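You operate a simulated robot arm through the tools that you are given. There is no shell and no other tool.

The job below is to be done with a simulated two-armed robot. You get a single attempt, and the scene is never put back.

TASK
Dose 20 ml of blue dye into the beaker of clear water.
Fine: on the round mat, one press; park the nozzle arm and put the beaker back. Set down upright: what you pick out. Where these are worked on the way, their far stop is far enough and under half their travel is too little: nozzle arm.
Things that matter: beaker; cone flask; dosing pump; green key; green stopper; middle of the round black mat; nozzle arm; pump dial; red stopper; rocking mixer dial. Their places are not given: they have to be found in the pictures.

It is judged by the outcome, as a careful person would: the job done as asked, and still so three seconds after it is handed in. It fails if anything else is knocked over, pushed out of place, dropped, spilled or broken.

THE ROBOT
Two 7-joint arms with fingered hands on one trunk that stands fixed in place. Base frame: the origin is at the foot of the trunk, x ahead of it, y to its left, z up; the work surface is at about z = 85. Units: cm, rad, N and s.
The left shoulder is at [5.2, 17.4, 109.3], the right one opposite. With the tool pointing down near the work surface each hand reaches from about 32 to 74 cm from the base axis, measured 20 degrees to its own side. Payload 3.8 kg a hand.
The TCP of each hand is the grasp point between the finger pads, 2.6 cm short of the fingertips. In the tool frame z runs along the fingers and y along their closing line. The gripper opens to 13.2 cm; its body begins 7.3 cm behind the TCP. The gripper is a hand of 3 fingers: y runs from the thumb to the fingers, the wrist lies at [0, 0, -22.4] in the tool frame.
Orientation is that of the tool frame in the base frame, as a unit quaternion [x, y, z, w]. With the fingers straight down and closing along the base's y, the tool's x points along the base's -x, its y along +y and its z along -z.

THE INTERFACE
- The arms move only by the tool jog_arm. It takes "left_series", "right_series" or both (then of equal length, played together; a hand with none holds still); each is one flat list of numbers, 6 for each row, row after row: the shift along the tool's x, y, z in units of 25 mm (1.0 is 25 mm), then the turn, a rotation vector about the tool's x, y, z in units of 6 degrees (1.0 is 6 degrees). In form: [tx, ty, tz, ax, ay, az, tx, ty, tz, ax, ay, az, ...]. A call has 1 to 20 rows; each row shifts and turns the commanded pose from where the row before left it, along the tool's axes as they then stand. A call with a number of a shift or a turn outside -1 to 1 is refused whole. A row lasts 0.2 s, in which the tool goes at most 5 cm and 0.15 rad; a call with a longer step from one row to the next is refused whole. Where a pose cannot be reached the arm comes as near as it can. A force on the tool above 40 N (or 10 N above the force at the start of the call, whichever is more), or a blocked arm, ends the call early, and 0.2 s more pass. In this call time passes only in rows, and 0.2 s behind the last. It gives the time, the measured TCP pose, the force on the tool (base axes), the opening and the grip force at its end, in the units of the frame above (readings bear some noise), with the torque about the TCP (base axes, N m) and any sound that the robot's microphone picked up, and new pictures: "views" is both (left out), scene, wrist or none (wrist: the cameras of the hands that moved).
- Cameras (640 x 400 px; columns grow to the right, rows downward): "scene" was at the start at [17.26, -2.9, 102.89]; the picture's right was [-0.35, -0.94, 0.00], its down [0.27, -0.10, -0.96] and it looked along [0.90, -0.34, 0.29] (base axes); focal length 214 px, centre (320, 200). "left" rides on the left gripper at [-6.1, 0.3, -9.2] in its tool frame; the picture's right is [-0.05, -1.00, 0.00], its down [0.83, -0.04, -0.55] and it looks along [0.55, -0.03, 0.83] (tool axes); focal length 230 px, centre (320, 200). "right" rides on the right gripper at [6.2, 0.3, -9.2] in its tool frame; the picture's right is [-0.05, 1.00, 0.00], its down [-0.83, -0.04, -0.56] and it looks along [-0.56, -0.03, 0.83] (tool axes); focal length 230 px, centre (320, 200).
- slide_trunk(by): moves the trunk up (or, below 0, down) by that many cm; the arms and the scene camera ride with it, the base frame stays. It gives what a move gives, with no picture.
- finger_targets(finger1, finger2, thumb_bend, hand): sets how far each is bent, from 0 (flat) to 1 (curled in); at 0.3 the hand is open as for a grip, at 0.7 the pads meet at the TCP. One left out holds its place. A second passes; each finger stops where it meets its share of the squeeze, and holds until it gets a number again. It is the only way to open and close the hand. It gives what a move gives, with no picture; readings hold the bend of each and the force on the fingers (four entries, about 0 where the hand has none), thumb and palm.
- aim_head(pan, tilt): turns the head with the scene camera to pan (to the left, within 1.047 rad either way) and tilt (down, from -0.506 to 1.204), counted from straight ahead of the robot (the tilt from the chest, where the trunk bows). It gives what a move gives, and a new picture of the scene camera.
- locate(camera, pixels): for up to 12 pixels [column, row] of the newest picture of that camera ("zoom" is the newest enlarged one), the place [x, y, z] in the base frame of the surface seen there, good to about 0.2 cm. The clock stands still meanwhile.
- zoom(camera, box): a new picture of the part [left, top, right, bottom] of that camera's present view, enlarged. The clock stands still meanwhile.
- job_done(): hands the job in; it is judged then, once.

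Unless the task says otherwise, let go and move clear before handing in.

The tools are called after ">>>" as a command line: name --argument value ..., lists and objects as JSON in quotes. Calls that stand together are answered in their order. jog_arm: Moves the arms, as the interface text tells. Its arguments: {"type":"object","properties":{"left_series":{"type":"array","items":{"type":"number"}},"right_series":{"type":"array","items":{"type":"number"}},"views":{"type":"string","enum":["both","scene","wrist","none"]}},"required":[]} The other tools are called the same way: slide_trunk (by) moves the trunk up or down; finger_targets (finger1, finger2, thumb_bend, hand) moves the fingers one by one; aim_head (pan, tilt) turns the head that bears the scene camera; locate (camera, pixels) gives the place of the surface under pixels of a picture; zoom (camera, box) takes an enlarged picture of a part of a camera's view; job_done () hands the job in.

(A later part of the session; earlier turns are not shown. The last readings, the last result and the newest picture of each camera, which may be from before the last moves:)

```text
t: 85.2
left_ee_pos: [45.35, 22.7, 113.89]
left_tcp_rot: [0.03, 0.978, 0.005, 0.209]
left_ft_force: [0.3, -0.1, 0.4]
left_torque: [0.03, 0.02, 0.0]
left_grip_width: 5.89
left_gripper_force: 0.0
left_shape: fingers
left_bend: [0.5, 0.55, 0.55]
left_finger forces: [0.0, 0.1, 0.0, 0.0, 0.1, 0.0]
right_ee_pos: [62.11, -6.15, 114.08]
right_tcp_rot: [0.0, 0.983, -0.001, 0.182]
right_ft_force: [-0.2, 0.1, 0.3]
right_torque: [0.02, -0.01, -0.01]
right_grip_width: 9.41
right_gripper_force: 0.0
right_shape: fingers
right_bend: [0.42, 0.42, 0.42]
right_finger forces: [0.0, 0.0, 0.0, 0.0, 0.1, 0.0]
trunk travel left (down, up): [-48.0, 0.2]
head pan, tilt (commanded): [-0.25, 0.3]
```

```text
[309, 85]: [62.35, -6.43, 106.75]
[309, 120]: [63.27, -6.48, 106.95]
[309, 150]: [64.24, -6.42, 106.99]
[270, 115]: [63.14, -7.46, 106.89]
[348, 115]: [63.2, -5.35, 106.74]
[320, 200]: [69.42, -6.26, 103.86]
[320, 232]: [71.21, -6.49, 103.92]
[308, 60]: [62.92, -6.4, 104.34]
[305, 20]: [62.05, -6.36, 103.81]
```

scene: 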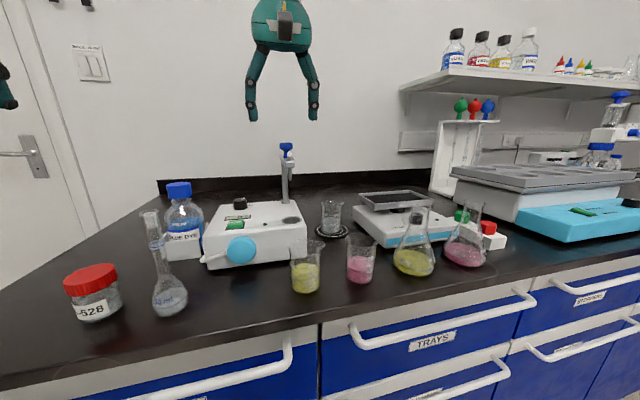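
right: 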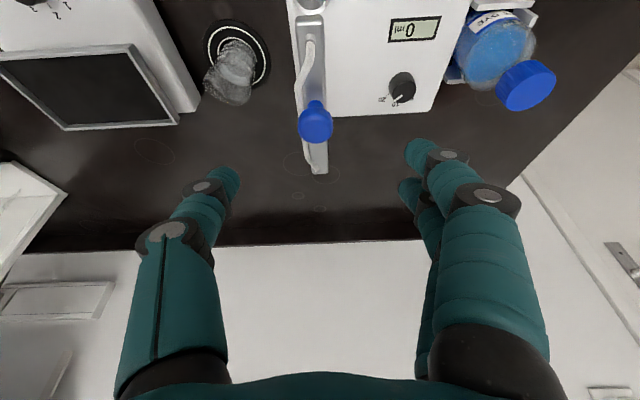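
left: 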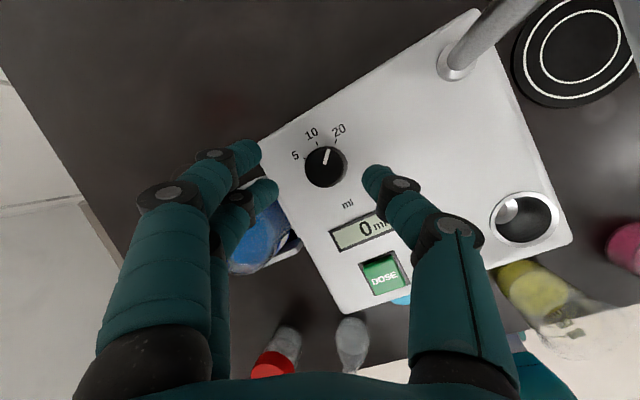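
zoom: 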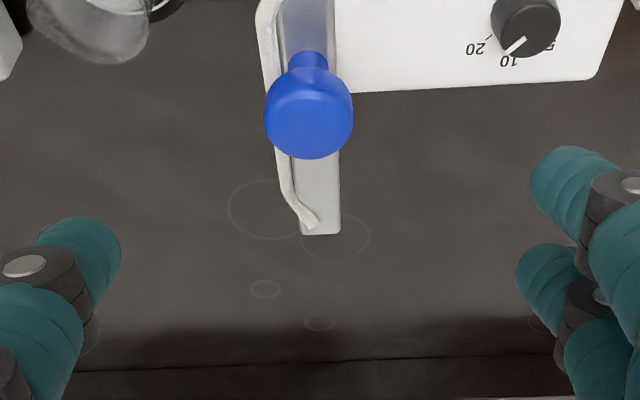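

Knob centre confirmed at (63.4, −6.4), top z ≈ 107. Descend around it so the pads flank the head (TCP z ≈ 108).

>>> jog_arm --right_series '[0.16, -0.02, 0.587, 0, 0, 0, 0.16, -0.02, 0.587, 0, 0, 0, 0.16, -0.02, 0.587, 0, 0, 0, 0.16, -0.02, 0.587, 0, 0, 0]' --views "both"

>>> zoom --camera "right" --box '[200, 80, 440, 240]'

>>> zoom --camera "scene" --box '[220, 80, 360, 220]'

```text
t: 86.2
left_ee_pos: [45.4, 22.64, 113.87]
left_tcp_rot: [0.03, 0.978, 0.006, 0.209]
left_ft_force: [-0.1, -0.2, -0.6]
left_torque: [0.01, -0.02, -0.01]
left_grip_width: 5.88
left_gripper_force: 0.3
left_shape: fingers
left_bend: [0.5, 0.55, 0.55]
left_finger forces: [0.1, 0.0, 0.0, 0.0, 0.0, 0.0]
right_ee_pos: [62.7, -6.44, 107.8]
right_tcp_rot: [0.0, 0.983, 0.0, 0.182]
right_ft_force: [0.5, 0.0, -0.3]
right_torque: [0.0, 0.02, 0.03]
right_grip_width: 9.44
right_gripper_force: 0.0
right_shape: fingers
right_bend: [0.42, 0.42, 0.42]
right_finger forces: [0.0, 0.0, 0.0, 0.0, 0.1, 0.0]
trunk travel left (down, up): [-48.0, 0.2]
head pan, tilt (commanded): [-0.25, 0.3]
```

scene: 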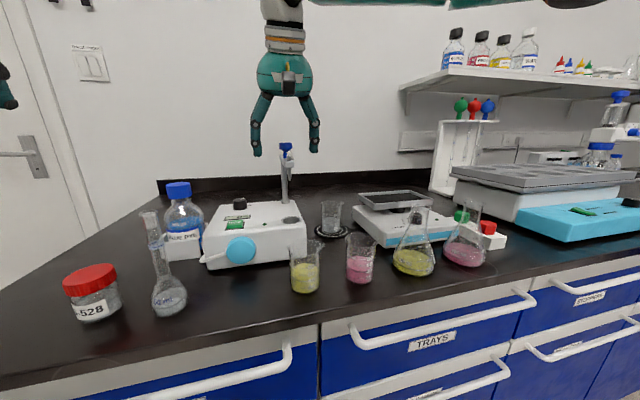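
right: 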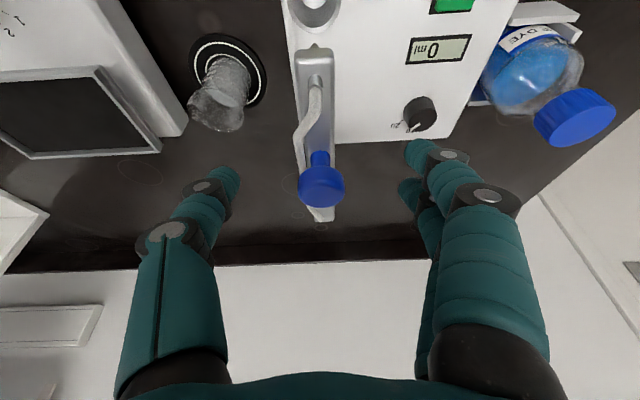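

```text
2.50 times, centred on (320, 160) of right
```

zoom: 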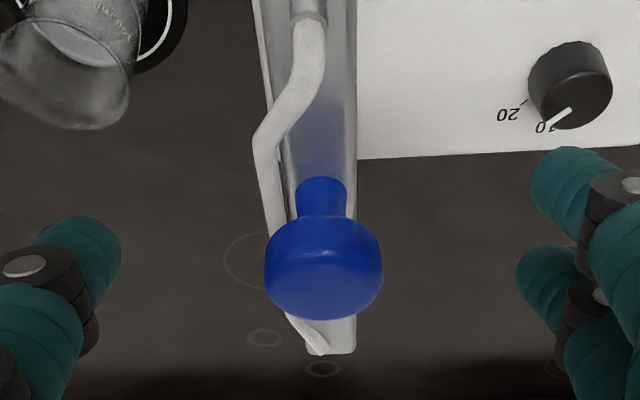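

```text
2.86 times, centred on (290, 150) of scene
```

zoom: 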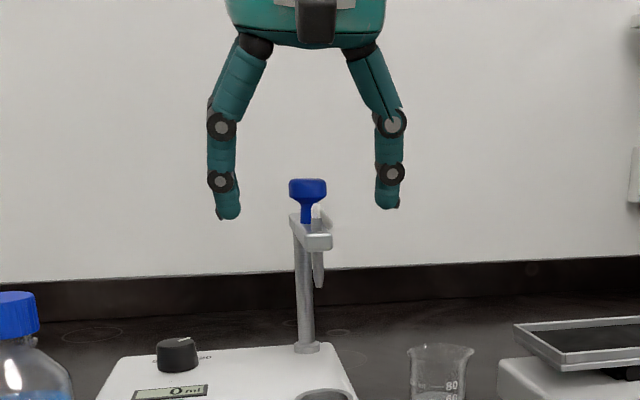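

Fingers flank the knob nicely. Closing around it.

>>> finger_targets --hand "right" --finger1 0.6 --finger2 0.6 --thumb_bend 0.6

>>> zoom --camera "right" --box '[200, 80, 440, 240]'

>>> zoom --camera "scene" --box '[220, 80, 360, 220]'

```text
t: 87.2
left_ee_pos: [45.33, 22.73, 113.89]
left_tcp_rot: [0.029, 0.978, 0.007, 0.208]
left_ft_force: [-0.1, 0.3, 0.9]
left_torque: [-0.02, 0.01, 0.02]
left_grip_width: 5.91
left_gripper_force: 0.0
left_shape: fingers
left_bend: [0.5, 0.55, 0.55]
left_finger forces: [0.1, 0.1, 0.0, 0.0, 0.0, 0.0]
right_ee_pos: [62.63, -6.53, 108.0]
right_tcp_rot: [0.0, 0.983, 0.0, 0.183]
right_ft_force: [0.1, 0.4, 0.8]
right_torque: [-0.01, 0.0, 0.0]
right_grip_width: 3.56
right_gripper_force: 0.1
right_shape: fingers
right_bend: [0.6, 0.6, 0.6]
right_finger forces: [0.1, 0.0, 0.1, 0.0, 0.1, 0.1]
trunk travel left (down, up): [-48.0, 0.2]
head pan, tilt (commanded): [-0.25, 0.3]
```

```text
2.50 times, centred on (320, 160) of right
```

zoom: 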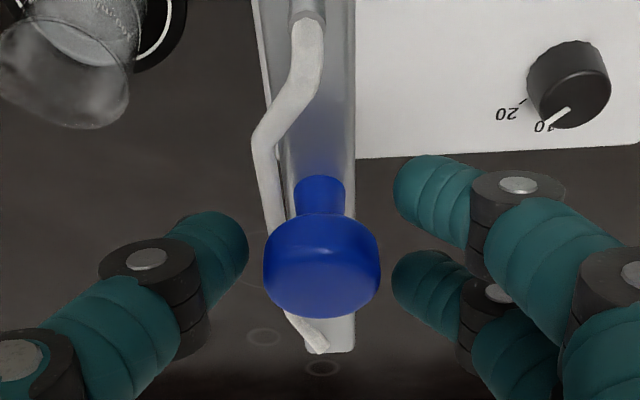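

```text
2.86 times, centred on (290, 150) of scene
```

zoom: 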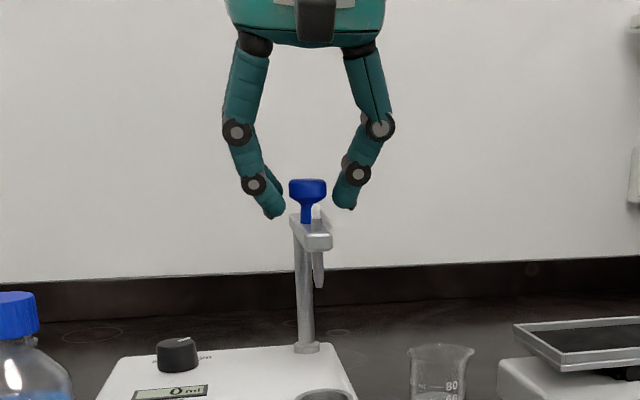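

>>> finger_targets --hand "right" --finger1 0.65 --finger2 0.65 --thumb_bend 0.65

>>> zoom --camera "right" --box '[200, 80, 440, 240]'

>>> zoom --camera "scene" --box '[220, 80, 360, 220]'

```text
t: 88.2
left_ee_pos: [45.35, 22.79, 113.91]
left_tcp_rot: [0.03, 0.978, 0.007, 0.209]
left_ft_force: [0.4, -0.7, 0.3]
left_torque: [-0.02, -0.01, -0.01]
left_grip_width: 5.88
left_gripper_force: 0.1
left_shape: fingers
left_bend: [0.5, 0.55, 0.55]
left_finger forces: [0.1, 0.0, 0.1, 0.0, 0.0, 0.0]
right_ee_pos: [62.57, -6.49, 107.76]
right_tcp_rot: [0.0, 0.983, 0.0, 0.182]
right_ft_force: [-0.6, -0.9, -0.3]
right_torque: [0.0, 0.0, 0.0]
right_grip_width: 2.28
right_gripper_force: 1.0
right_shape: fingers
right_bend: [0.65, 0.63, 0.64]
right_finger forces: [0.0, 1.2, 0.0, 0.0, 1.9, 0.0]
trunk travel left (down, up): [-48.0, 0.2]
head pan, tilt (commanded): [-0.25, 0.3]
```

```text
2.50 times, centred on (320, 160) of right
```

zoom: 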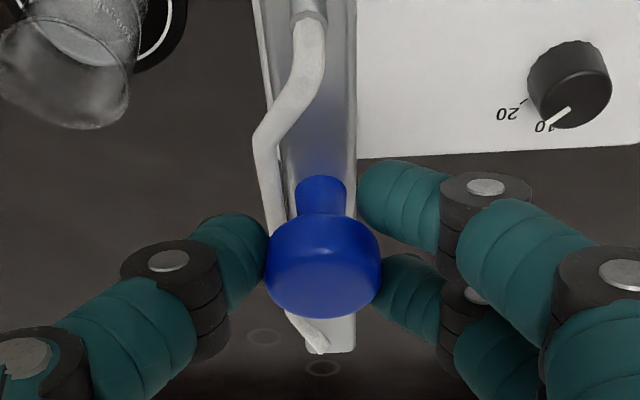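

```text
2.86 times, centred on (290, 150) of scene
```

zoom: 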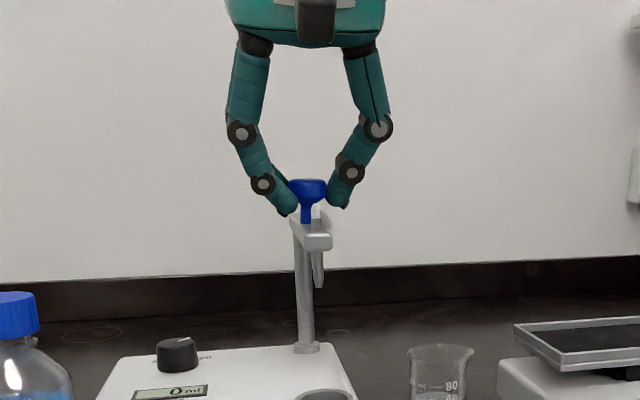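

Finger 1 isn't touching: the knob sits ~0.5 cm farther forward. I'll loosen slightly, shift forward, and re-close.

>>> finger_targets --hand "right" --finger1 0.61 --finger2 0.61 --thumb_bend 0.61

>>> jog_arm --right_series '[-0.2, 0.02, 0.05, 0, 0, 0]' --views "none"

>>> finger_targets --hand "right" --finger1 0.66 --finger2 0.66 --thumb_bend 0.66

>>> zoom --camera "right" --box '[200, 80, 440, 240]'

```text
t: 89.2
left_ee_pos: [45.23, 22.8, 113.94]
left_tcp_rot: [0.029, 0.978, 0.007, 0.208]
left_ft_force: [0.0, 0.2, 0.1]
left_torque: [0.01, 0.0, 0.04]
left_grip_width: 5.9
left_gripper_force: 0.1
left_shape: fingers
left_bend: [0.5, 0.55, 0.55]
left_finger forces: [0.0, 0.0, 0.0, 0.1, 0.1, 0.1]
right_ee_pos: [62.58, -6.48, 107.85]
right_tcp_rot: [0.0, 0.983, 0.0, 0.182]
right_ft_force: [0.0, 0.2, 0.0]
right_torque: [0.02, 0.0, 0.0]
right_grip_width: 3.11
right_gripper_force: 0.0
right_shape: fingers
right_bend: [0.61, 0.61, 0.61]
right_finger forces: [0.1, 0.1, 0.0, 0.1, 0.0, 0.0]
trunk travel left (down, up): [-48.0, 0.2]
head pan, tilt (commanded): [-0.25, 0.3]
```

```text
t: 89.6
left_ee_pos: [45.24, 22.79, 113.75]
left_tcp_rot: [0.029, 0.978, 0.007, 0.208]
left_ft_force: [0.3, 0.1, 0.1]
left_torque: [0.01, 0.0, 0.0]
left_grip_width: 5.89
left_gripper_force: 0.0
left_shape: fingers
left_bend: [0.5, 0.55, 0.55]
left_finger forces: [0.0, 0.0, 0.1, 0.0, 0.1, 0.1]
right_ee_pos: [63.29, -6.42, 107.95]
right_tcp_rot: [0.001, 0.983, 0.0, 0.182]
right_ft_force: [-0.5, -0.1, 0.4]
right_torque: [-0.02, 0.01, 0.01]
right_grip_width: 3.11
right_gripper_force: 0.0
right_shape: fingers
right_bend: [0.61, 0.61, 0.61]
right_finger forces: [0.0, 0.1, 0.0, 0.0, 0.0, 0.0]
trunk travel left (down, up): [-48.0, 0.2]
head pan, tilt (commanded): [-0.25, 0.3]
```

```text
t: 90.6
left_ee_pos: [45.33, 22.63, 113.87]
left_tcp_rot: [0.029, 0.978, 0.007, 0.209]
left_ft_force: [-0.3, 0.8, 0.0]
left_torque: [-0.05, 0.01, 0.03]
left_grip_width: 5.92
left_gripper_force: 0.2
left_shape: fingers
left_bend: [0.5, 0.55, 0.55]
left_finger forces: [0.0, 0.0, 0.0, 0.1, 0.0, 0.0]
right_ee_pos: [63.2, -6.51, 108.03]
right_tcp_rot: [0.002, 0.983, 0.0, 0.182]
right_ft_force: [0.1, -2.5, 0.1]
right_torque: [0.0, -0.03, -0.01]
right_grip_width: 2.4
right_gripper_force: 2.5
right_shape: fingers
right_bend: [0.64, 0.65, 0.64]
right_finger forces: [1.5, 0.4, 0.0, 0.0, 3.4, 0.1]
trunk travel left (down, up): [-48.0, 0.2]
head pan, tilt (commanded): [-0.25, 0.3]
```

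```text
2.50 times, centred on (320, 160) of right
```

zoom: 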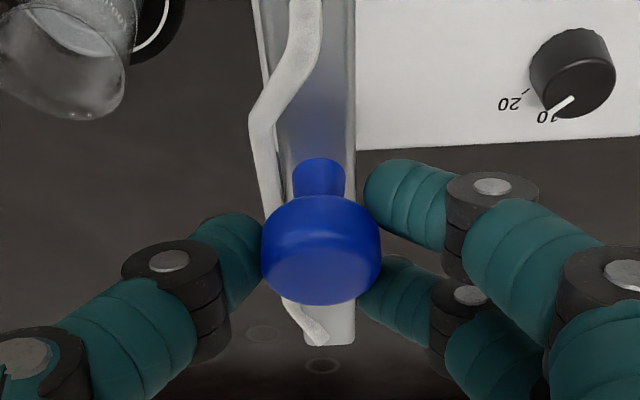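

All three fingers touch the knob lightly. Now swing the nozzle arm along its arc about the post (70.45, −6.5); first half, then check.

>>> jog_arm --right_series '[-0.022, -0.368, 0.008, 0, 0, -1, -0.029, -0.367, 0.026, 0, 0, -1, -0.036, -0.365, 0.042, 0, 0, -1, -0.043, -0.362, 0.058, 0, 0, -1, -0.05, -0.358, 0.073, 0, 0, -1]' --views "both"

>>> zoom --camera "right" --box '[200, 80, 440, 240]'

>>> zoom --camera "scene" --box '[220, 80, 380, 240]'

```text
t: 91.8
left_ee_pos: [45.28, 22.77, 113.86]
left_tcp_rot: [0.03, 0.978, 0.008, 0.208]
left_ft_force: [-0.6, 0.0, 0.0]
left_torque: [0.04, -0.01, 0.01]
left_grip_width: 5.89
left_gripper_force: 0.1
left_shape: fingers
left_bend: [0.5, 0.55, 0.55]
left_finger forces: [0.1, 0.1, 0.0, 0.1, 0.1, 0.0]
right_ee_pos: [64.58, -10.55, 107.87]
right_tcp_rot: [-0.256, 0.949, -0.047, 0.177]
right_ft_force: [0.8, 1.1, -0.6]
right_torque: [0.05, -0.01, 0.05]
right_grip_width: 2.35
right_gripper_force: 2.6
right_shape: fingers
right_bend: [0.64, 0.65, 0.65]
right_finger forces: [1.6, 1.5, 0.0, 0.0, 2.3, 0.0]
trunk travel left (down, up): [-48.0, 0.2]
head pan, tilt (commanded): [-0.25, 0.3]
```

scene: 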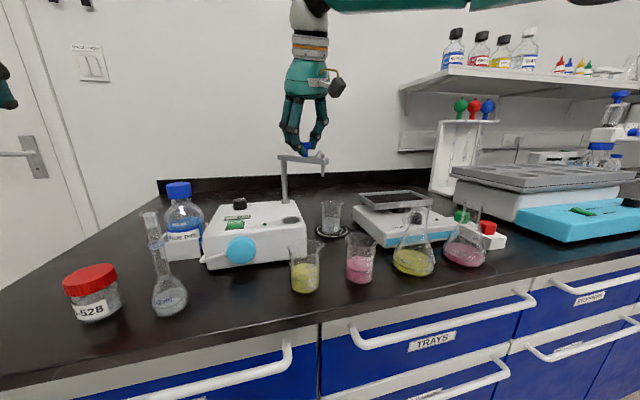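
right: 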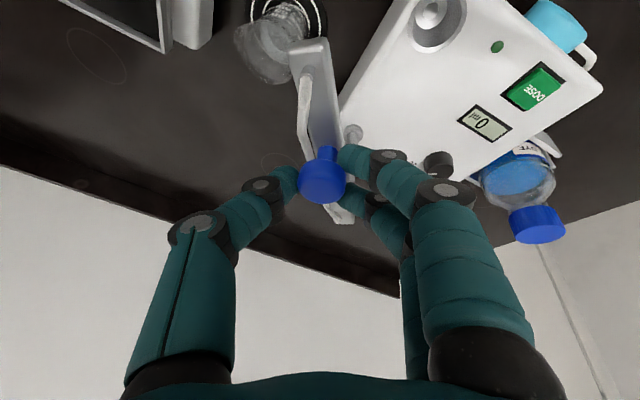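

```text
2.50 times, centred on (320, 160) of right
```

zoom: 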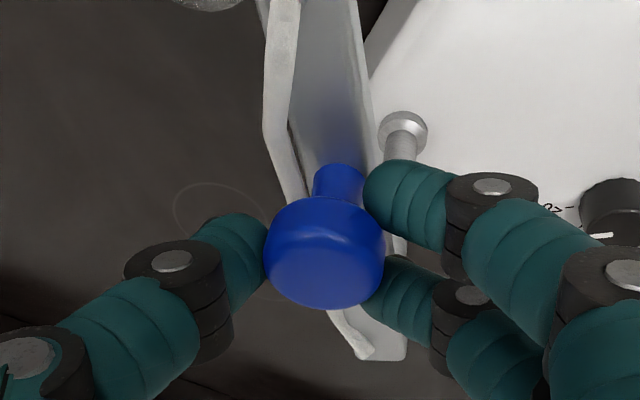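

```text
2.50 times, centred on (300, 160) of scene
```

zoom: 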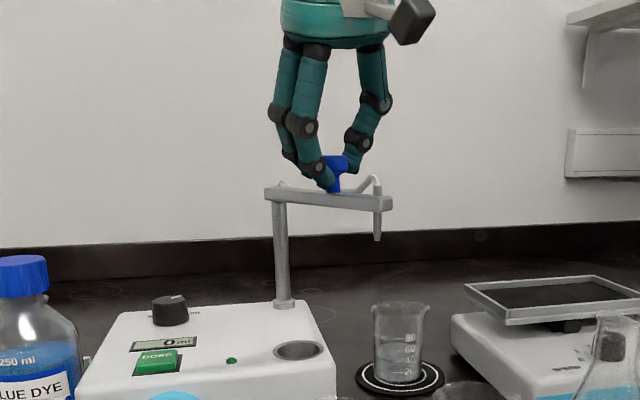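

The arm swings smoothly with tiny forces. Continue the second half of the arc.

>>> jog_arm --right_series '[-0.058, -0.354, 0.087, 0, 0, -1, -0.066, -0.349, 0.099, 0, 0, -1, -0.076, -0.344, 0.11, 0, 0, -1, -0.086, -0.339, 0.118, 0, 0, -1]' --views "both"

>>> zoom --camera "scene" --box '[220, 80, 380, 240]'

```text
t: 92.8
left_ee_pos: [45.29, 22.76, 113.93]
left_tcp_rot: [0.03, 0.978, 0.006, 0.208]
left_ft_force: [-0.3, 0.7, 0.8]
left_torque: [0.02, -0.03, 0.02]
left_grip_width: 5.9
left_gripper_force: 0.2
left_shape: fingers
left_bend: [0.5, 0.55, 0.55]
left_finger forces: [0.0, 0.0, 0.1, 0.1, 0.0, 0.1]
right_ee_pos: [67.42, -12.86, 107.95]
right_tcp_rot: [-0.448, 0.875, -0.083, 0.164]
right_ft_force: [0.0, 2.3, 1.0]
right_torque: [0.08, 0.04, 0.06]
right_grip_width: 2.23
right_gripper_force: 3.5
right_shape: fingers
right_bend: [0.64, 0.65, 0.65]
right_finger forces: [1.5, 2.8, 0.0, 0.1, 2.8, 0.0]
trunk travel left (down, up): [-48.0, 0.2]
head pan, tilt (commanded): [-0.25, 0.3]
```

scene: 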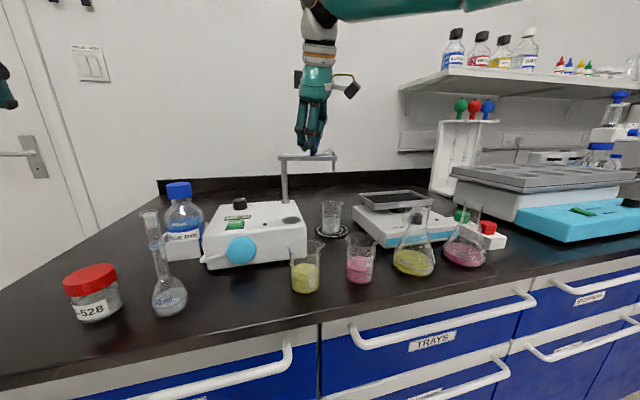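
right: 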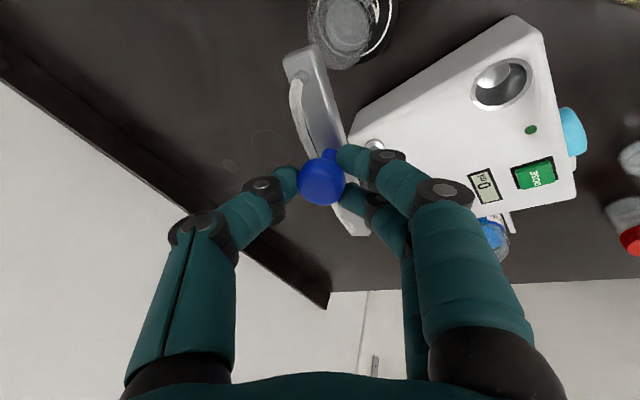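

```text
2.50 times, centred on (300, 160) of scene
```

zoom: 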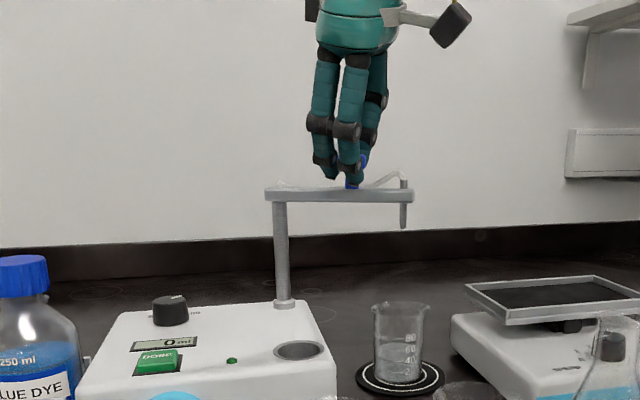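

Force rises slightly (2.3 N). Let me locate the nozzle and arm to see its direction relative to the beaker.

>>> locate --camera "zoom" --pixels '[[405, 195], [403, 215], [403, 225], [280, 197], [350, 196], [385, 196], [402, 310], [375, 315], [428, 315], [400, 378], [404, 188]]'

>>> locate --camera "right" --pixels '[[300, 57], [303, 75], [355, 230], [340, 25], [375, 30], [322, 160], [322, 190], [318, 120]]'

>>> zoom --camera "right" --box '[250, 0, 450, 140]'

```text
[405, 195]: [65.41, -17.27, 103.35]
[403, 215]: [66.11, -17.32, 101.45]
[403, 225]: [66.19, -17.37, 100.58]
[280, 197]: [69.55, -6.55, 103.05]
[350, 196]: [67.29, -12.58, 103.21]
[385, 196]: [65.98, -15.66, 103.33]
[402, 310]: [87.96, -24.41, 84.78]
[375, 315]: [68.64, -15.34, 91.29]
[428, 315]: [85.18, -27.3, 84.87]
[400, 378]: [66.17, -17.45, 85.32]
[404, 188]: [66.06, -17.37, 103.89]
```

```text
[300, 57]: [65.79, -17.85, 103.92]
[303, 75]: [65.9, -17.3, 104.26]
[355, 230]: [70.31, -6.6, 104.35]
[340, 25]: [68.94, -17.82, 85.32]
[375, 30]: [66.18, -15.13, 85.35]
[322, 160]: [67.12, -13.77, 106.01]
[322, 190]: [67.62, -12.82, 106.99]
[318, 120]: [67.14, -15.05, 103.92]
```

```text
2.86 times, centred on (350, 70) of right
```

zoom: 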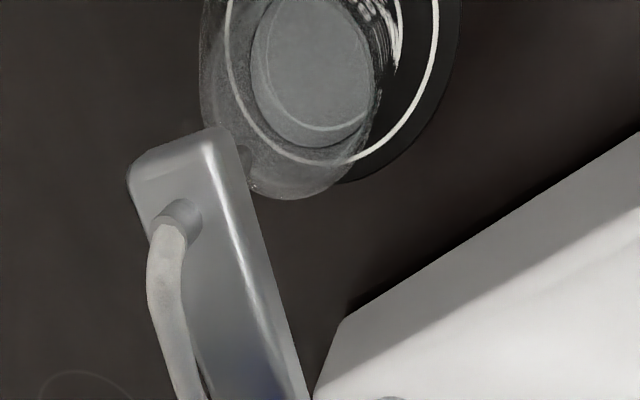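

Nozzle is at ~70°, about 1 cm short of the beaker's centre. Continue in half-steps to the far stop.

>>> jog_arm --right_series '[-0.045, -0.168, 0.061, 0, 0, -0.5, -0.048, -0.167, 0.063, 0, 0, -0.5]' --views "none"

>>> zoom --camera "scene" --box '[220, 80, 380, 240]'

>>> locate --camera "zoom" --pixels '[[405, 195], [408, 215], [408, 225], [280, 197], [350, 196], [385, 196]]'

```text
t: 93.4
left_ee_pos: [45.24, 22.78, 113.86]
left_tcp_rot: [0.03, 0.978, 0.006, 0.208]
left_ft_force: [0.1, -0.4, 0.0]
left_torque: [-0.01, 0.01, -0.02]
left_grip_width: 5.89
left_gripper_force: 0.0
left_shape: fingers
left_bend: [0.5, 0.55, 0.55]
left_finger forces: [0.0, 0.1, 0.0, 0.0, 0.0, 0.1]
right_ee_pos: [68.31, -13.19, 107.87]
right_tcp_rot: [-0.493, 0.851, -0.091, 0.157]
right_ft_force: [-3.3, 3.1, -0.7]
right_torque: [0.16, 0.07, 0.04]
right_grip_width: 2.2
right_gripper_force: 3.8
right_shape: fingers
right_bend: [0.64, 0.65, 0.65]
right_finger forces: [1.9, 4.2, 0.1, 0.1, 1.6, 0.0]
trunk travel left (down, up): [-48.0, 0.2]
head pan, tilt (commanded): [-0.25, 0.3]
```

```text
2.50 times, centred on (300, 160) of scene
```

zoom: 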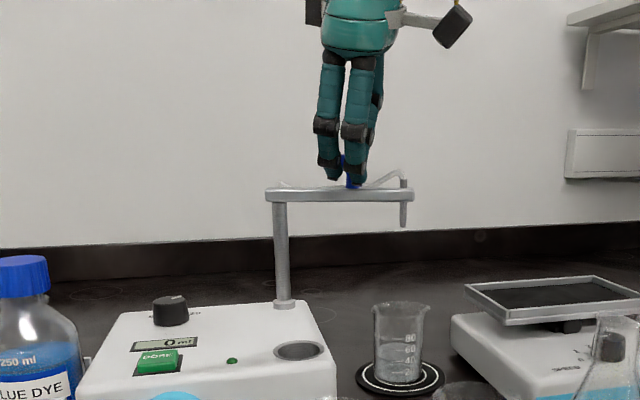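

```text
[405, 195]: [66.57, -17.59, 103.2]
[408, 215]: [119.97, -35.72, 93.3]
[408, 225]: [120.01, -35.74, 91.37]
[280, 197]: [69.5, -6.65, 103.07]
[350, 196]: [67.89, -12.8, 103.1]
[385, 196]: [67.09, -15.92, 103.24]
```

>>> jog_arm --right_series '[-0.05, -0.166, 0.065, 0, 0, -0.3]' --views "none"

>>> zoom --camera "scene" --box '[220, 80, 380, 240]'

>>> locate --camera "zoom" --pixels '[[405, 195], [403, 213], [402, 222], [350, 196], [385, 196]]'

```text
t: 93.8
left_ee_pos: [45.3, 22.82, 113.89]
left_tcp_rot: [0.029, 0.978, 0.006, 0.208]
left_ft_force: [0.3, 0.9, -0.3]
left_torque: [0.01, -0.03, -0.02]
left_grip_width: 5.87
left_gripper_force: 0.0
left_shape: fingers
left_bend: [0.5, 0.55, 0.55]
left_finger forces: [0.1, 0.0, 0.0, 0.0, 0.0, 0.1]
right_ee_pos: [68.74, -13.17, 107.86]
right_tcp_rot: [-0.505, 0.843, -0.093, 0.157]
right_ft_force: [-5.9, 4.8, -0.4]
right_torque: [0.13, 0.12, 0.02]
right_grip_width: 2.25
right_gripper_force: 3.9
right_shape: fingers
right_bend: [0.63, 0.63, 0.66]
right_finger forces: [3.1, 4.1, 0.0, 0.1, 0.1, 0.0]
trunk travel left (down, up): [-48.0, 0.2]
head pan, tilt (commanded): [-0.25, 0.3]
```

```text
2.50 times, centred on (300, 160) of scene
```

zoom: 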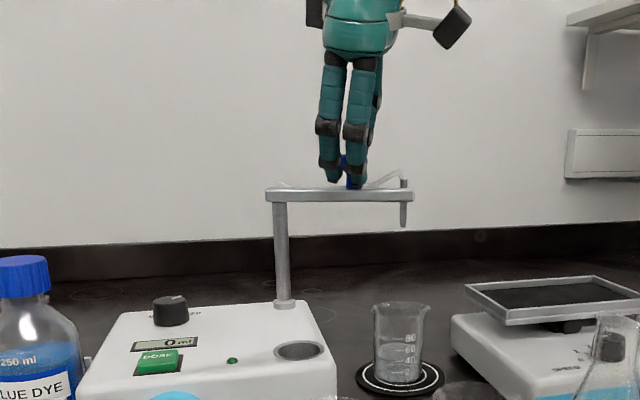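

```text
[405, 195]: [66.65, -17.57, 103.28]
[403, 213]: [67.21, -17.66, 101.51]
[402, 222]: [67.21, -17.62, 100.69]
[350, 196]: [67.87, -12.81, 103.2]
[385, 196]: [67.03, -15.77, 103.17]
```

The arm no longer moves and the force rises to ~7 N: this is the far stop, with the nozzle at ≈(67.4, −17.6), over the beaker. Release the knob and lift clear.

>>> finger_targets --hand "right" --finger1 0.5 --finger2 0.5 --thumb_bend 0.5

>>> zoom --camera "right" --box '[200, 0, 440, 240]'

```text
t: 94.8
left_ee_pos: [45.31, 22.76, 113.88]
left_tcp_rot: [0.029, 0.978, 0.007, 0.208]
left_ft_force: [-0.3, -0.8, -0.4]
left_torque: [-0.02, 0.03, 0.0]
left_grip_width: 5.9
left_gripper_force: 0.0
left_shape: fingers
left_bend: [0.5, 0.55, 0.55]
left_finger forces: [0.0, 0.0, 0.0, 0.1, 0.1, 0.0]
right_ee_pos: [68.9, -13.35, 107.85]
right_tcp_rot: [-0.505, 0.844, -0.094, 0.157]
right_ft_force: [-0.5, 0.2, -0.6]
right_torque: [-0.03, 0.0, -0.01]
right_grip_width: 6.72
right_gripper_force: 0.0
right_shape: fingers
right_bend: [0.5, 0.5, 0.5]
right_finger forces: [0.0, 0.0, 0.0, 0.0, 0.0, 0.0]
trunk travel left (down, up): [-48.0, 0.2]
head pan, tilt (commanded): [-0.25, 0.3]
```

```text
1.67 times, centred on (320, 120) of right
```

zoom: 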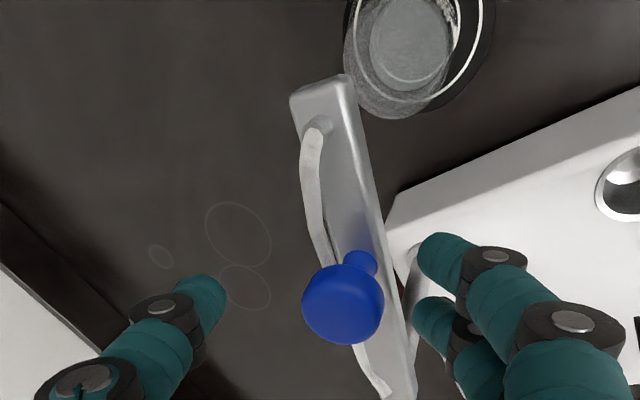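

Knob released, arm stays put. Lift the right hand straight up and retreat to the right-front.

>>> jog_arm --right_series '[-0.135, -0.252, -0.747, 0, 0, 0, -0.135, -0.252, -0.747, 0, 0, 0, -0.135, -0.252, -0.747, 0, 0, 0, -0.135, -0.252, -0.747, 0, 0, 0, 0.96, 0.44, -0.49, 0, 0, 0, 0.96, 0.44, -0.49, 0, 0, 0, 0.96, 0.44, -0.49, 0, 0, 0, 0.96, 0.44, -0.49, 0, 0, 0, 0.96, 0.44, -0.49, 0, 0, 0]' --views "both"

>>> zoom --camera "scene" --box '[220, 110, 380, 250]'

```text
t: 96.8
left_ee_pos: [45.24, 22.73, 113.84]
left_tcp_rot: [0.029, 0.977, 0.007, 0.209]
left_ft_force: [-0.3, -0.1, 0.3]
left_torque: [0.0, 0.0, -0.01]
left_grip_width: 5.9
left_gripper_force: 0.1
left_shape: fingers
left_bend: [0.5, 0.55, 0.55]
left_finger forces: [0.0, 0.0, 0.0, 0.0, 0.0, 0.1]
right_ee_pos: [56.74, -21.49, 117.94]
right_tcp_rot: [-0.505, 0.844, -0.093, 0.157]
right_ft_force: [0.0, 0.7, -0.4]
right_torque: [0.03, 0.0, -0.04]
right_grip_width: 6.68
right_gripper_force: 0.1
right_shape: fingers
right_bend: [0.5, 0.5, 0.5]
right_finger forces: [0.0, 0.0, 0.1, 0.0, 0.0, 0.1]
trunk travel left (down, up): [-48.0, 0.2]
head pan, tilt (commanded): [-0.25, 0.3]
```

scene: 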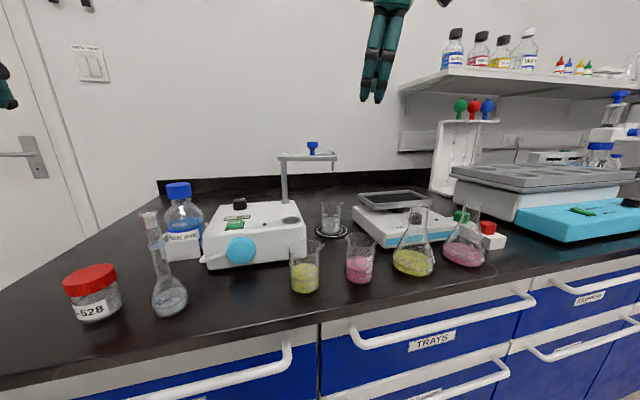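
right: 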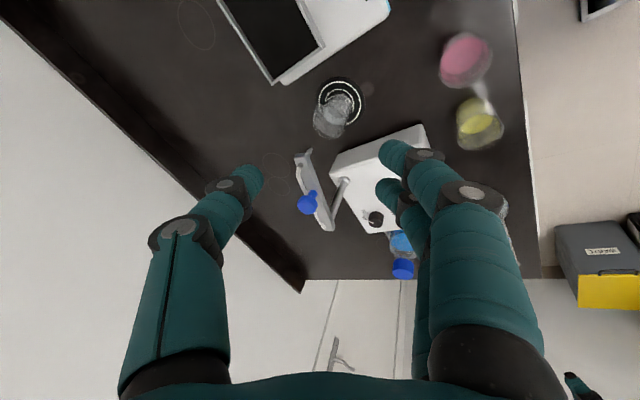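

```text
2.86 times, centred on (300, 180) of scene
```

zoom: 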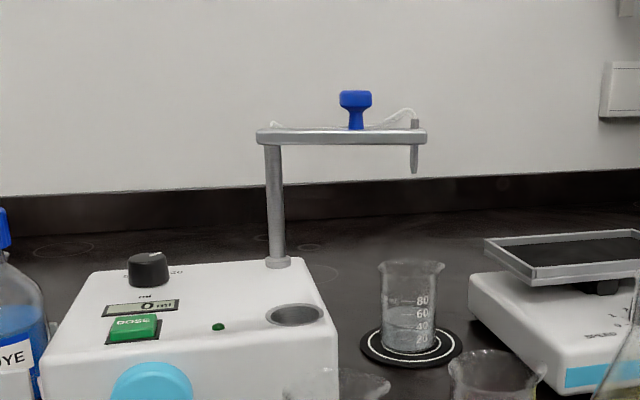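

The arm holds at the far stop with the nozzle above the beaker. Verify by locating the nozzle and the beaker base.

>>> locate --camera "zoom" --pixels '[[414, 150], [414, 165], [408, 350], [385, 335], [432, 335], [408, 335], [363, 345], [460, 340], [410, 366], [350, 108]]'

>>> zoom --camera "right" --box '[280, 60, 400, 150]'

```text
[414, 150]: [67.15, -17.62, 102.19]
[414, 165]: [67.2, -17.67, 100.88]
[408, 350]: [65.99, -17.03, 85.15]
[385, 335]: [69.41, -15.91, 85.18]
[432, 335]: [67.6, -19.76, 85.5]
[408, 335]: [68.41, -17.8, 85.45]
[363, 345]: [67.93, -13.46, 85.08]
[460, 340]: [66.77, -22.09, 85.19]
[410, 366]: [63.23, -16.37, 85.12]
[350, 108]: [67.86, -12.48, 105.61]
```

```text
4.44 times, centred on (340, 105) of right
```

zoom: 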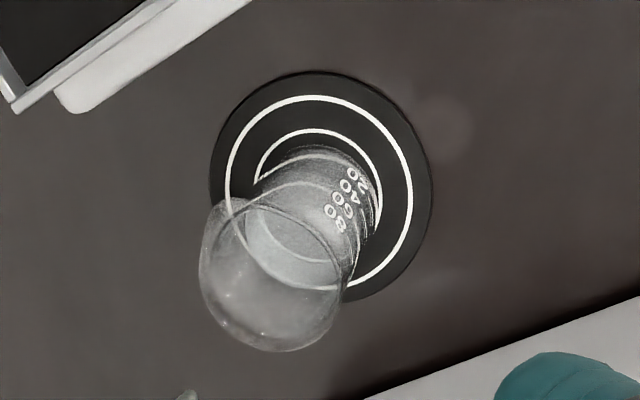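

Nozzle ≈ (67.4, −17.6), beaker centre ≈ (67.6, −17.2): well over the opening. Now the left hand: use the thumb as the pressing finger, so I set the bends and yaw the hand by +60° (thumb becomes the lowest point).

>>> finger_targets --hand "left" --finger1 0.48 --finger2 0.48 --thumb_bend 0.55

>>> jog_arm --left_series '[0, 0, 0, 0, 0, 1, 0, 0, 0, 0, 0, 1, 0, 0, 0, 0, 0, 1, 0, 0, 0, 0, 0, 1, 0, 0, 0, 0, 0, 1, 0, 0, 0, 0, 0, 1, 0, 0, 0, 0, 0, 1, 0, 0, 0, 0, 0, 1, 0, 0, 0, 0, 0, 1, 0, 0, 0, 0, 0, 1]' --views "none"

```text
t: 97.8
left_ee_pos: [45.24, 22.67, 113.91]
left_tcp_rot: [0.029, 0.978, 0.007, 0.208]
left_ft_force: [-0.1, -0.1, -0.2]
left_torque: [-0.02, 0.0, 0.0]
left_grip_width: 6.22
left_gripper_force: 0.1
left_shape: fingers
left_bend: [0.48, 0.48, 0.55]
left_finger forces: [0.1, 0.0, 0.0, 0.1, 0.1, 0.1]
right_ee_pos: [56.77, -21.43, 117.87]
right_tcp_rot: [-0.505, 0.844, -0.094, 0.157]
right_ft_force: [-1.0, -0.1, 0.7]
right_torque: [-0.02, 0.0, -0.02]
right_grip_width: 6.7
right_gripper_force: 0.0
right_shape: fingers
right_bend: [0.5, 0.5, 0.5]
right_finger forces: [0.0, 0.0, 0.0, 0.0, 0.1, 0.0]
trunk travel left (down, up): [-48.0, 0.2]
head pan, tilt (commanded): [-0.25, 0.3]
```

```text
t: 100.0
left_ee_pos: [45.41, 22.54, 114.02]
left_tcp_rot: [0.515, 0.831, 0.111, 0.177]
left_ft_force: [0.0, -0.1, 0.2]
left_torque: [0.0, 0.0, -0.02]
left_grip_width: 6.23
left_gripper_force: 0.1
left_shape: fingers
left_bend: [0.48, 0.48, 0.55]
left_finger forces: [0.0, 0.0, 0.0, 0.1, 0.1, 0.0]
right_ee_pos: [56.83, -21.36, 117.89]
right_tcp_rot: [-0.504, 0.844, -0.093, 0.157]
right_ft_force: [0.7, -0.2, 0.8]
right_torque: [-0.04, 0.01, 0.02]
right_grip_width: 6.72
right_gripper_force: 0.1
right_shape: fingers
right_bend: [0.5, 0.5, 0.5]
right_finger forces: [0.1, 0.1, 0.0, 0.0, 0.1, 0.0]
trunk travel left (down, up): [-48.0, 0.2]
head pan, tilt (commanded): [-0.25, 0.3]
```

Now move the left hand above the key at about (60.1, 5.5, 104), watching from the head.

>>> jog_arm --left_series '[-0.873, 0.044, 0.67, 0, 0, 0, -0.873, 0.044, 0.67, 0, 0, 0, -0.873, 0.044, 0.67, 0, 0, 0, -0.873, 0.044, 0.67, 0, 0, 0, -0.873, 0.044, 0.67, 0, 0, 0, -0.873, 0.044, 0.67, 0, 0, 0, -0.873, 0.044, 0.67, 0, 0, 0, -0.873, 0.044, 0.67, 0, 0, 0, -0.873, 0.044, 0.67, 0, 0, 0]' --views "wrist"

>>> aim_head --pan -0.05 --tilt 0.35

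>>> zoom --camera "scene" --box '[220, 60, 420, 220]'

```text
t: 102.0
left_ee_pos: [60.24, 5.44, 104.19]
left_tcp_rot: [0.515, 0.832, 0.11, 0.177]
left_ft_force: [-0.1, -0.7, 0.4]
left_torque: [0.01, -0.02, 0.03]
left_grip_width: 6.22
left_gripper_force: 0.1
left_shape: fingers
left_bend: [0.48, 0.48, 0.55]
left_finger forces: [0.1, 0.0, 0.0, 0.0, 0.0, 0.0]
right_ee_pos: [56.89, -21.52, 117.85]
right_tcp_rot: [-0.505, 0.844, -0.093, 0.156]
right_ft_force: [-0.1, 0.1, -0.6]
right_torque: [0.0, 0.02, -0.02]
right_grip_width: 6.72
right_gripper_force: 0.0
right_shape: fingers
right_bend: [0.5, 0.5, 0.5]
right_finger forces: [0.0, 0.0, 0.0, 0.1, 0.0, 0.0]
trunk travel left (down, up): [-48.0, 0.2]
head pan, tilt (commanded): [-0.25, 0.3]
```

left: 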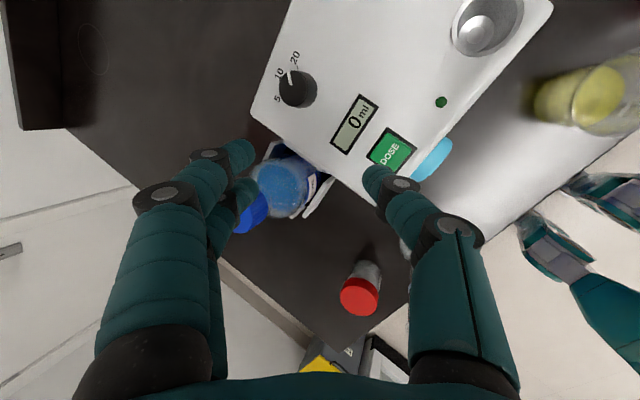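

```text
t: 102.7
left_ee_pos: [60.17, 5.53, 104.05]
left_tcp_rot: [0.515, 0.832, 0.11, 0.177]
left_ft_force: [-0.1, 0.1, -0.3]
left_torque: [-0.01, -0.01, -0.02]
left_grip_width: 6.22
left_gripper_force: 0.1
left_shape: fingers
left_bend: [0.48, 0.48, 0.55]
left_finger forces: [0.0, 0.1, 0.0, 0.0, 0.1, 0.1]
right_ee_pos: [56.71, -21.39, 117.87]
right_tcp_rot: [-0.504, 0.844, -0.094, 0.157]
right_ft_force: [-0.3, -0.4, 0.1]
right_torque: [0.05, 0.0, -0.01]
right_grip_width: 6.7
right_gripper_force: 0.1
right_shape: fingers
right_bend: [0.5, 0.5, 0.5]
right_finger forces: [0.0, 0.0, 0.0, 0.0, 0.0, 0.0]
trunk travel left (down, up): [-48.0, 0.2]
head pan, tilt (commanded): [-0.051, 0.351]
```

scene: 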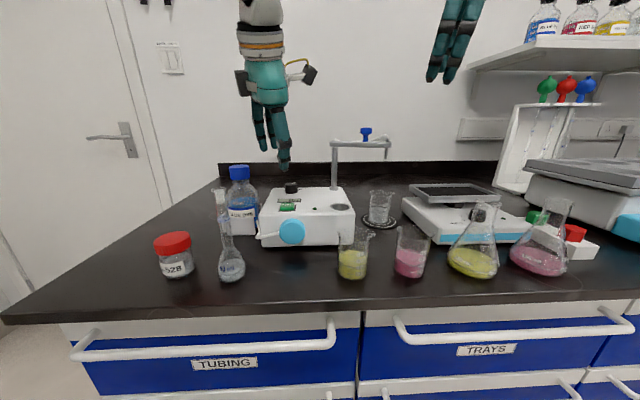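

```text
2.50 times, centred on (320, 140) of scene
```

zoom: 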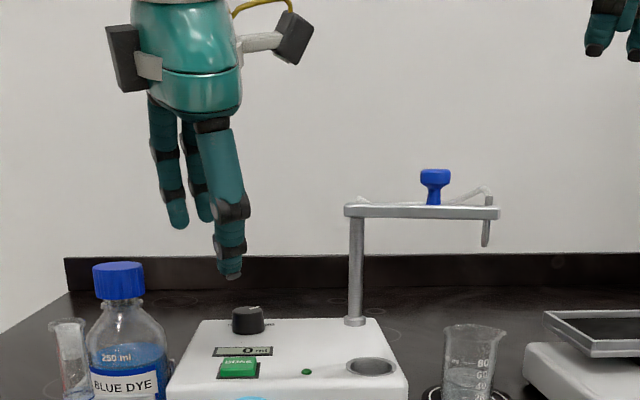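

Thumb tip at zoom (231,275). Locate the thumb tip and the key.

>>> locate --camera "zoom" --pixels '[[231, 276], [231, 268], [225, 270], [237, 270], [238, 362], [222, 362], [256, 360], [239, 374], [176, 225], [204, 218]]'

>>> locate --camera "left" --pixels '[[391, 149], [372, 167], [370, 150], [413, 148], [390, 165], [391, 130]]'

```text
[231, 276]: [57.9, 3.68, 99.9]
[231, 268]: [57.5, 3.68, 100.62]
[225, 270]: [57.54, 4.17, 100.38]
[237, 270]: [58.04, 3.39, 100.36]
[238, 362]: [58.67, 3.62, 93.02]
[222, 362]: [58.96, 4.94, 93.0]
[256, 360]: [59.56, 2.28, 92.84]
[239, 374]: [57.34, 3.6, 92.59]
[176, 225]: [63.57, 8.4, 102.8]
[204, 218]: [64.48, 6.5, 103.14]
```

```text
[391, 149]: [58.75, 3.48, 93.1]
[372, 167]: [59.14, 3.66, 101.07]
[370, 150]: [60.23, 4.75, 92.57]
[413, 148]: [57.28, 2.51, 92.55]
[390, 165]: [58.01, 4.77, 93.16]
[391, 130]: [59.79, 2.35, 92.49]
```

Thumb tip at ≈(58.3, 3.7, 99.7), key centre ≈(58.7, 3.6, 93.1). Descend to just above the key.

>>> jog_arm --left_series '[0.074, -0.15, 0.434, 0, 0, 0, 0.074, -0.15, 0.434, 0, 0, 0, 0.074, -0.15, 0.434, 0, 0, 0, 0.074, -0.15, 0.434, 0, 0, 0, 0.074, -0.15, 0.434, 0, 0, 0]' --views "both"

>>> zoom --camera "scene" --box '[250, 130, 330, 220]'

>>> zoom --camera "left" --box '[320, 100, 460, 220]'

```text
t: 103.9
left_ee_pos: [60.49, 5.5, 98.28]
left_tcp_rot: [0.514, 0.832, 0.11, 0.176]
left_ft_force: [0.3, 0.2, -0.9]
left_torque: [-0.02, 0.0, 0.0]
left_grip_width: 6.24
left_gripper_force: 0.1
left_shape: fingers
left_bend: [0.48, 0.48, 0.55]
left_finger forces: [0.0, 0.0, 0.0, 0.0, 0.1, 0.1]
right_ee_pos: [56.77, -21.43, 117.87]
right_tcp_rot: [-0.505, 0.844, -0.094, 0.157]
right_ft_force: [0.0, 0.0, 0.1]
right_torque: [0.03, 0.01, 0.02]
right_grip_width: 6.73
right_gripper_force: 0.0
right_shape: fingers
right_bend: [0.5, 0.5, 0.5]
right_finger forces: [0.1, 0.0, 0.1, 0.0, 0.0, 0.0]
trunk travel left (down, up): [-48.0, 0.2]
head pan, tilt (commanded): [-0.051, 0.351]
```

scene: 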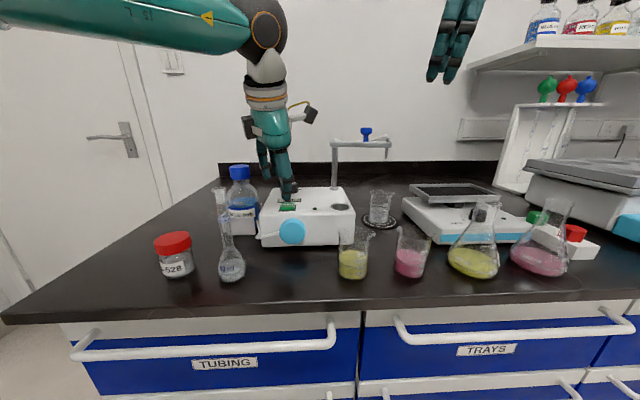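
left: 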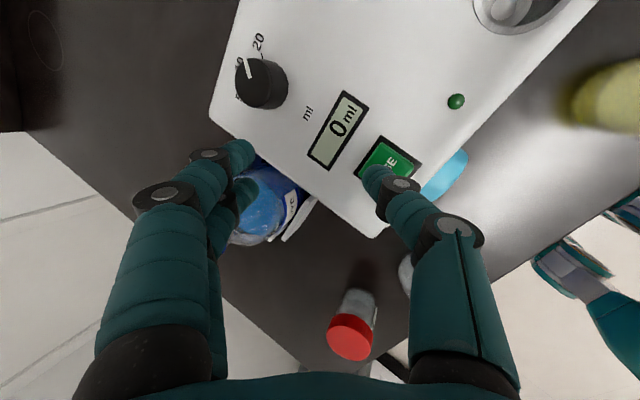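

```text
4.44 times, centred on (290, 175) of scene
```

zoom: 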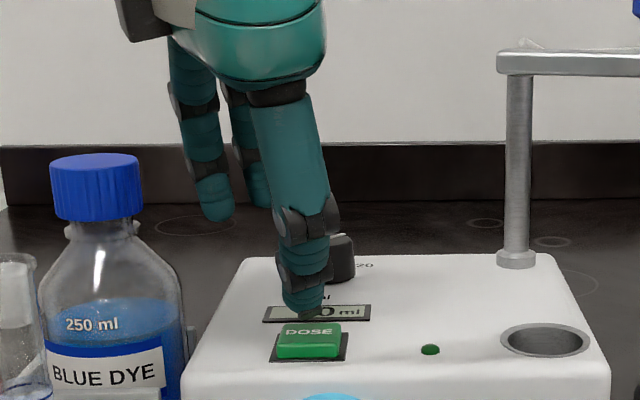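

```text
3.33 times, centred on (390, 160) of left
```

zoom: 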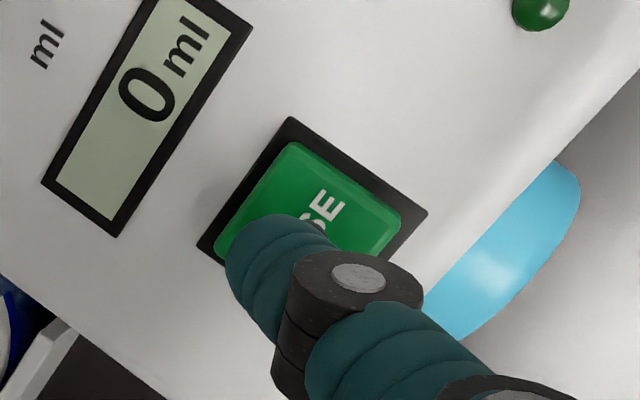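

The thumb tip is ~0.7 cm above the key and ~0.4 cm too far back. Correct that and approach to light contact.

>>> jog_arm --left_series '[0.011, -0.158, -0.065, 0, 0, 0, 0.036, -0.073, 0.183, 0, 0, 0]' --views "none"

>>> zoom --camera "scene" --box '[250, 130, 330, 220]'

>>> zoom --camera "left" --box '[320, 100, 460, 220]'

```text
t: 104.5
left_ee_pos: [60.17, 5.23, 97.74]
left_tcp_rot: [0.514, 0.832, 0.11, 0.177]
left_ft_force: [0.3, 0.8, 0.2]
left_torque: [-0.02, 0.0, 0.01]
left_grip_width: 6.24
left_gripper_force: 0.0
left_shape: fingers
left_bend: [0.48, 0.48, 0.55]
left_finger forces: [0.1, 0.0, 0.0, 0.0, 0.0, 0.1]
right_ee_pos: [56.84, -21.52, 118.02]
right_tcp_rot: [-0.505, 0.844, -0.093, 0.156]
right_ft_force: [-0.1, -0.6, -0.6]
right_torque: [-0.01, -0.01, 0.0]
right_grip_width: 6.74
right_gripper_force: 0.1
right_shape: fingers
right_bend: [0.5, 0.5, 0.5]
right_finger forces: [0.0, 0.0, 0.0, 0.0, 0.1, 0.0]
trunk travel left (down, up): [-48.0, 0.2]
head pan, tilt (commanded): [-0.051, 0.351]
```

```text
4.44 times, centred on (290, 175) of scene
```

zoom: 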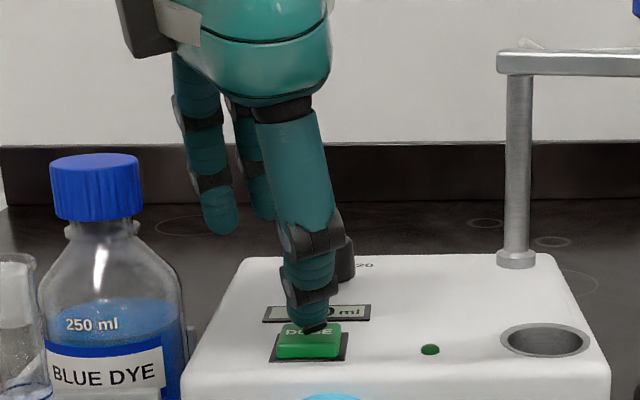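

```text
3.33 times, centred on (390, 160) of left
```

zoom: 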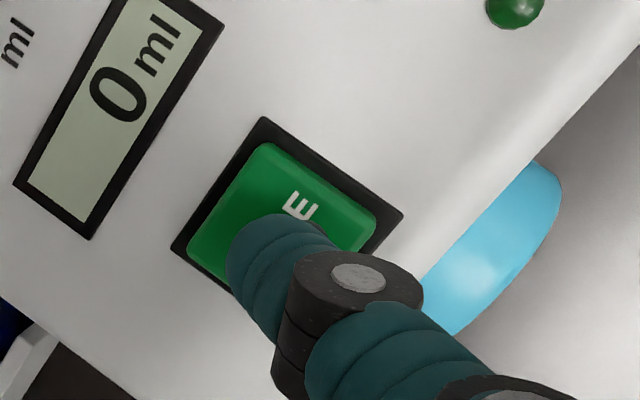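

The thumb tip is centred over the key. Press down in small steps, watching force and sound.

>>> jog_arm --left_series '[0.0145, -0.029, 0.073, 0, 0, 0, 0.0145, -0.029, 0.073, 0, 0, 0]' --views "none"

```text
t: 105.1
left_ee_pos: [60.2, 5.33, 97.41]
left_tcp_rot: [0.514, 0.832, 0.11, 0.178]
left_ft_force: [0.6, -0.7, 1.6]
left_torque: [0.02, 0.02, 0.01]
left_grip_width: 6.21
left_gripper_force: 1.1
left_shape: fingers
left_bend: [0.48, 0.48, 0.55]
left_finger forces: [0.0, 0.0, 0.0, 0.0, 1.8, 0.0]
right_ee_pos: [56.95, -21.37, 117.94]
right_tcp_rot: [-0.506, 0.843, -0.093, 0.157]
right_ft_force: [-0.5, 0.2, 0.0]
right_torque: [-0.01, -0.01, -0.01]
right_grip_width: 6.77
right_gripper_force: 0.1
right_shape: fingers
right_bend: [0.5, 0.5, 0.5]
right_finger forces: [0.0, 0.0, 0.0, 0.0, 0.0, 0.0]
trunk travel left (down, up): [-48.0, 0.2]
head pan, tilt (commanded): [-0.051, 0.351]
heard: click
```

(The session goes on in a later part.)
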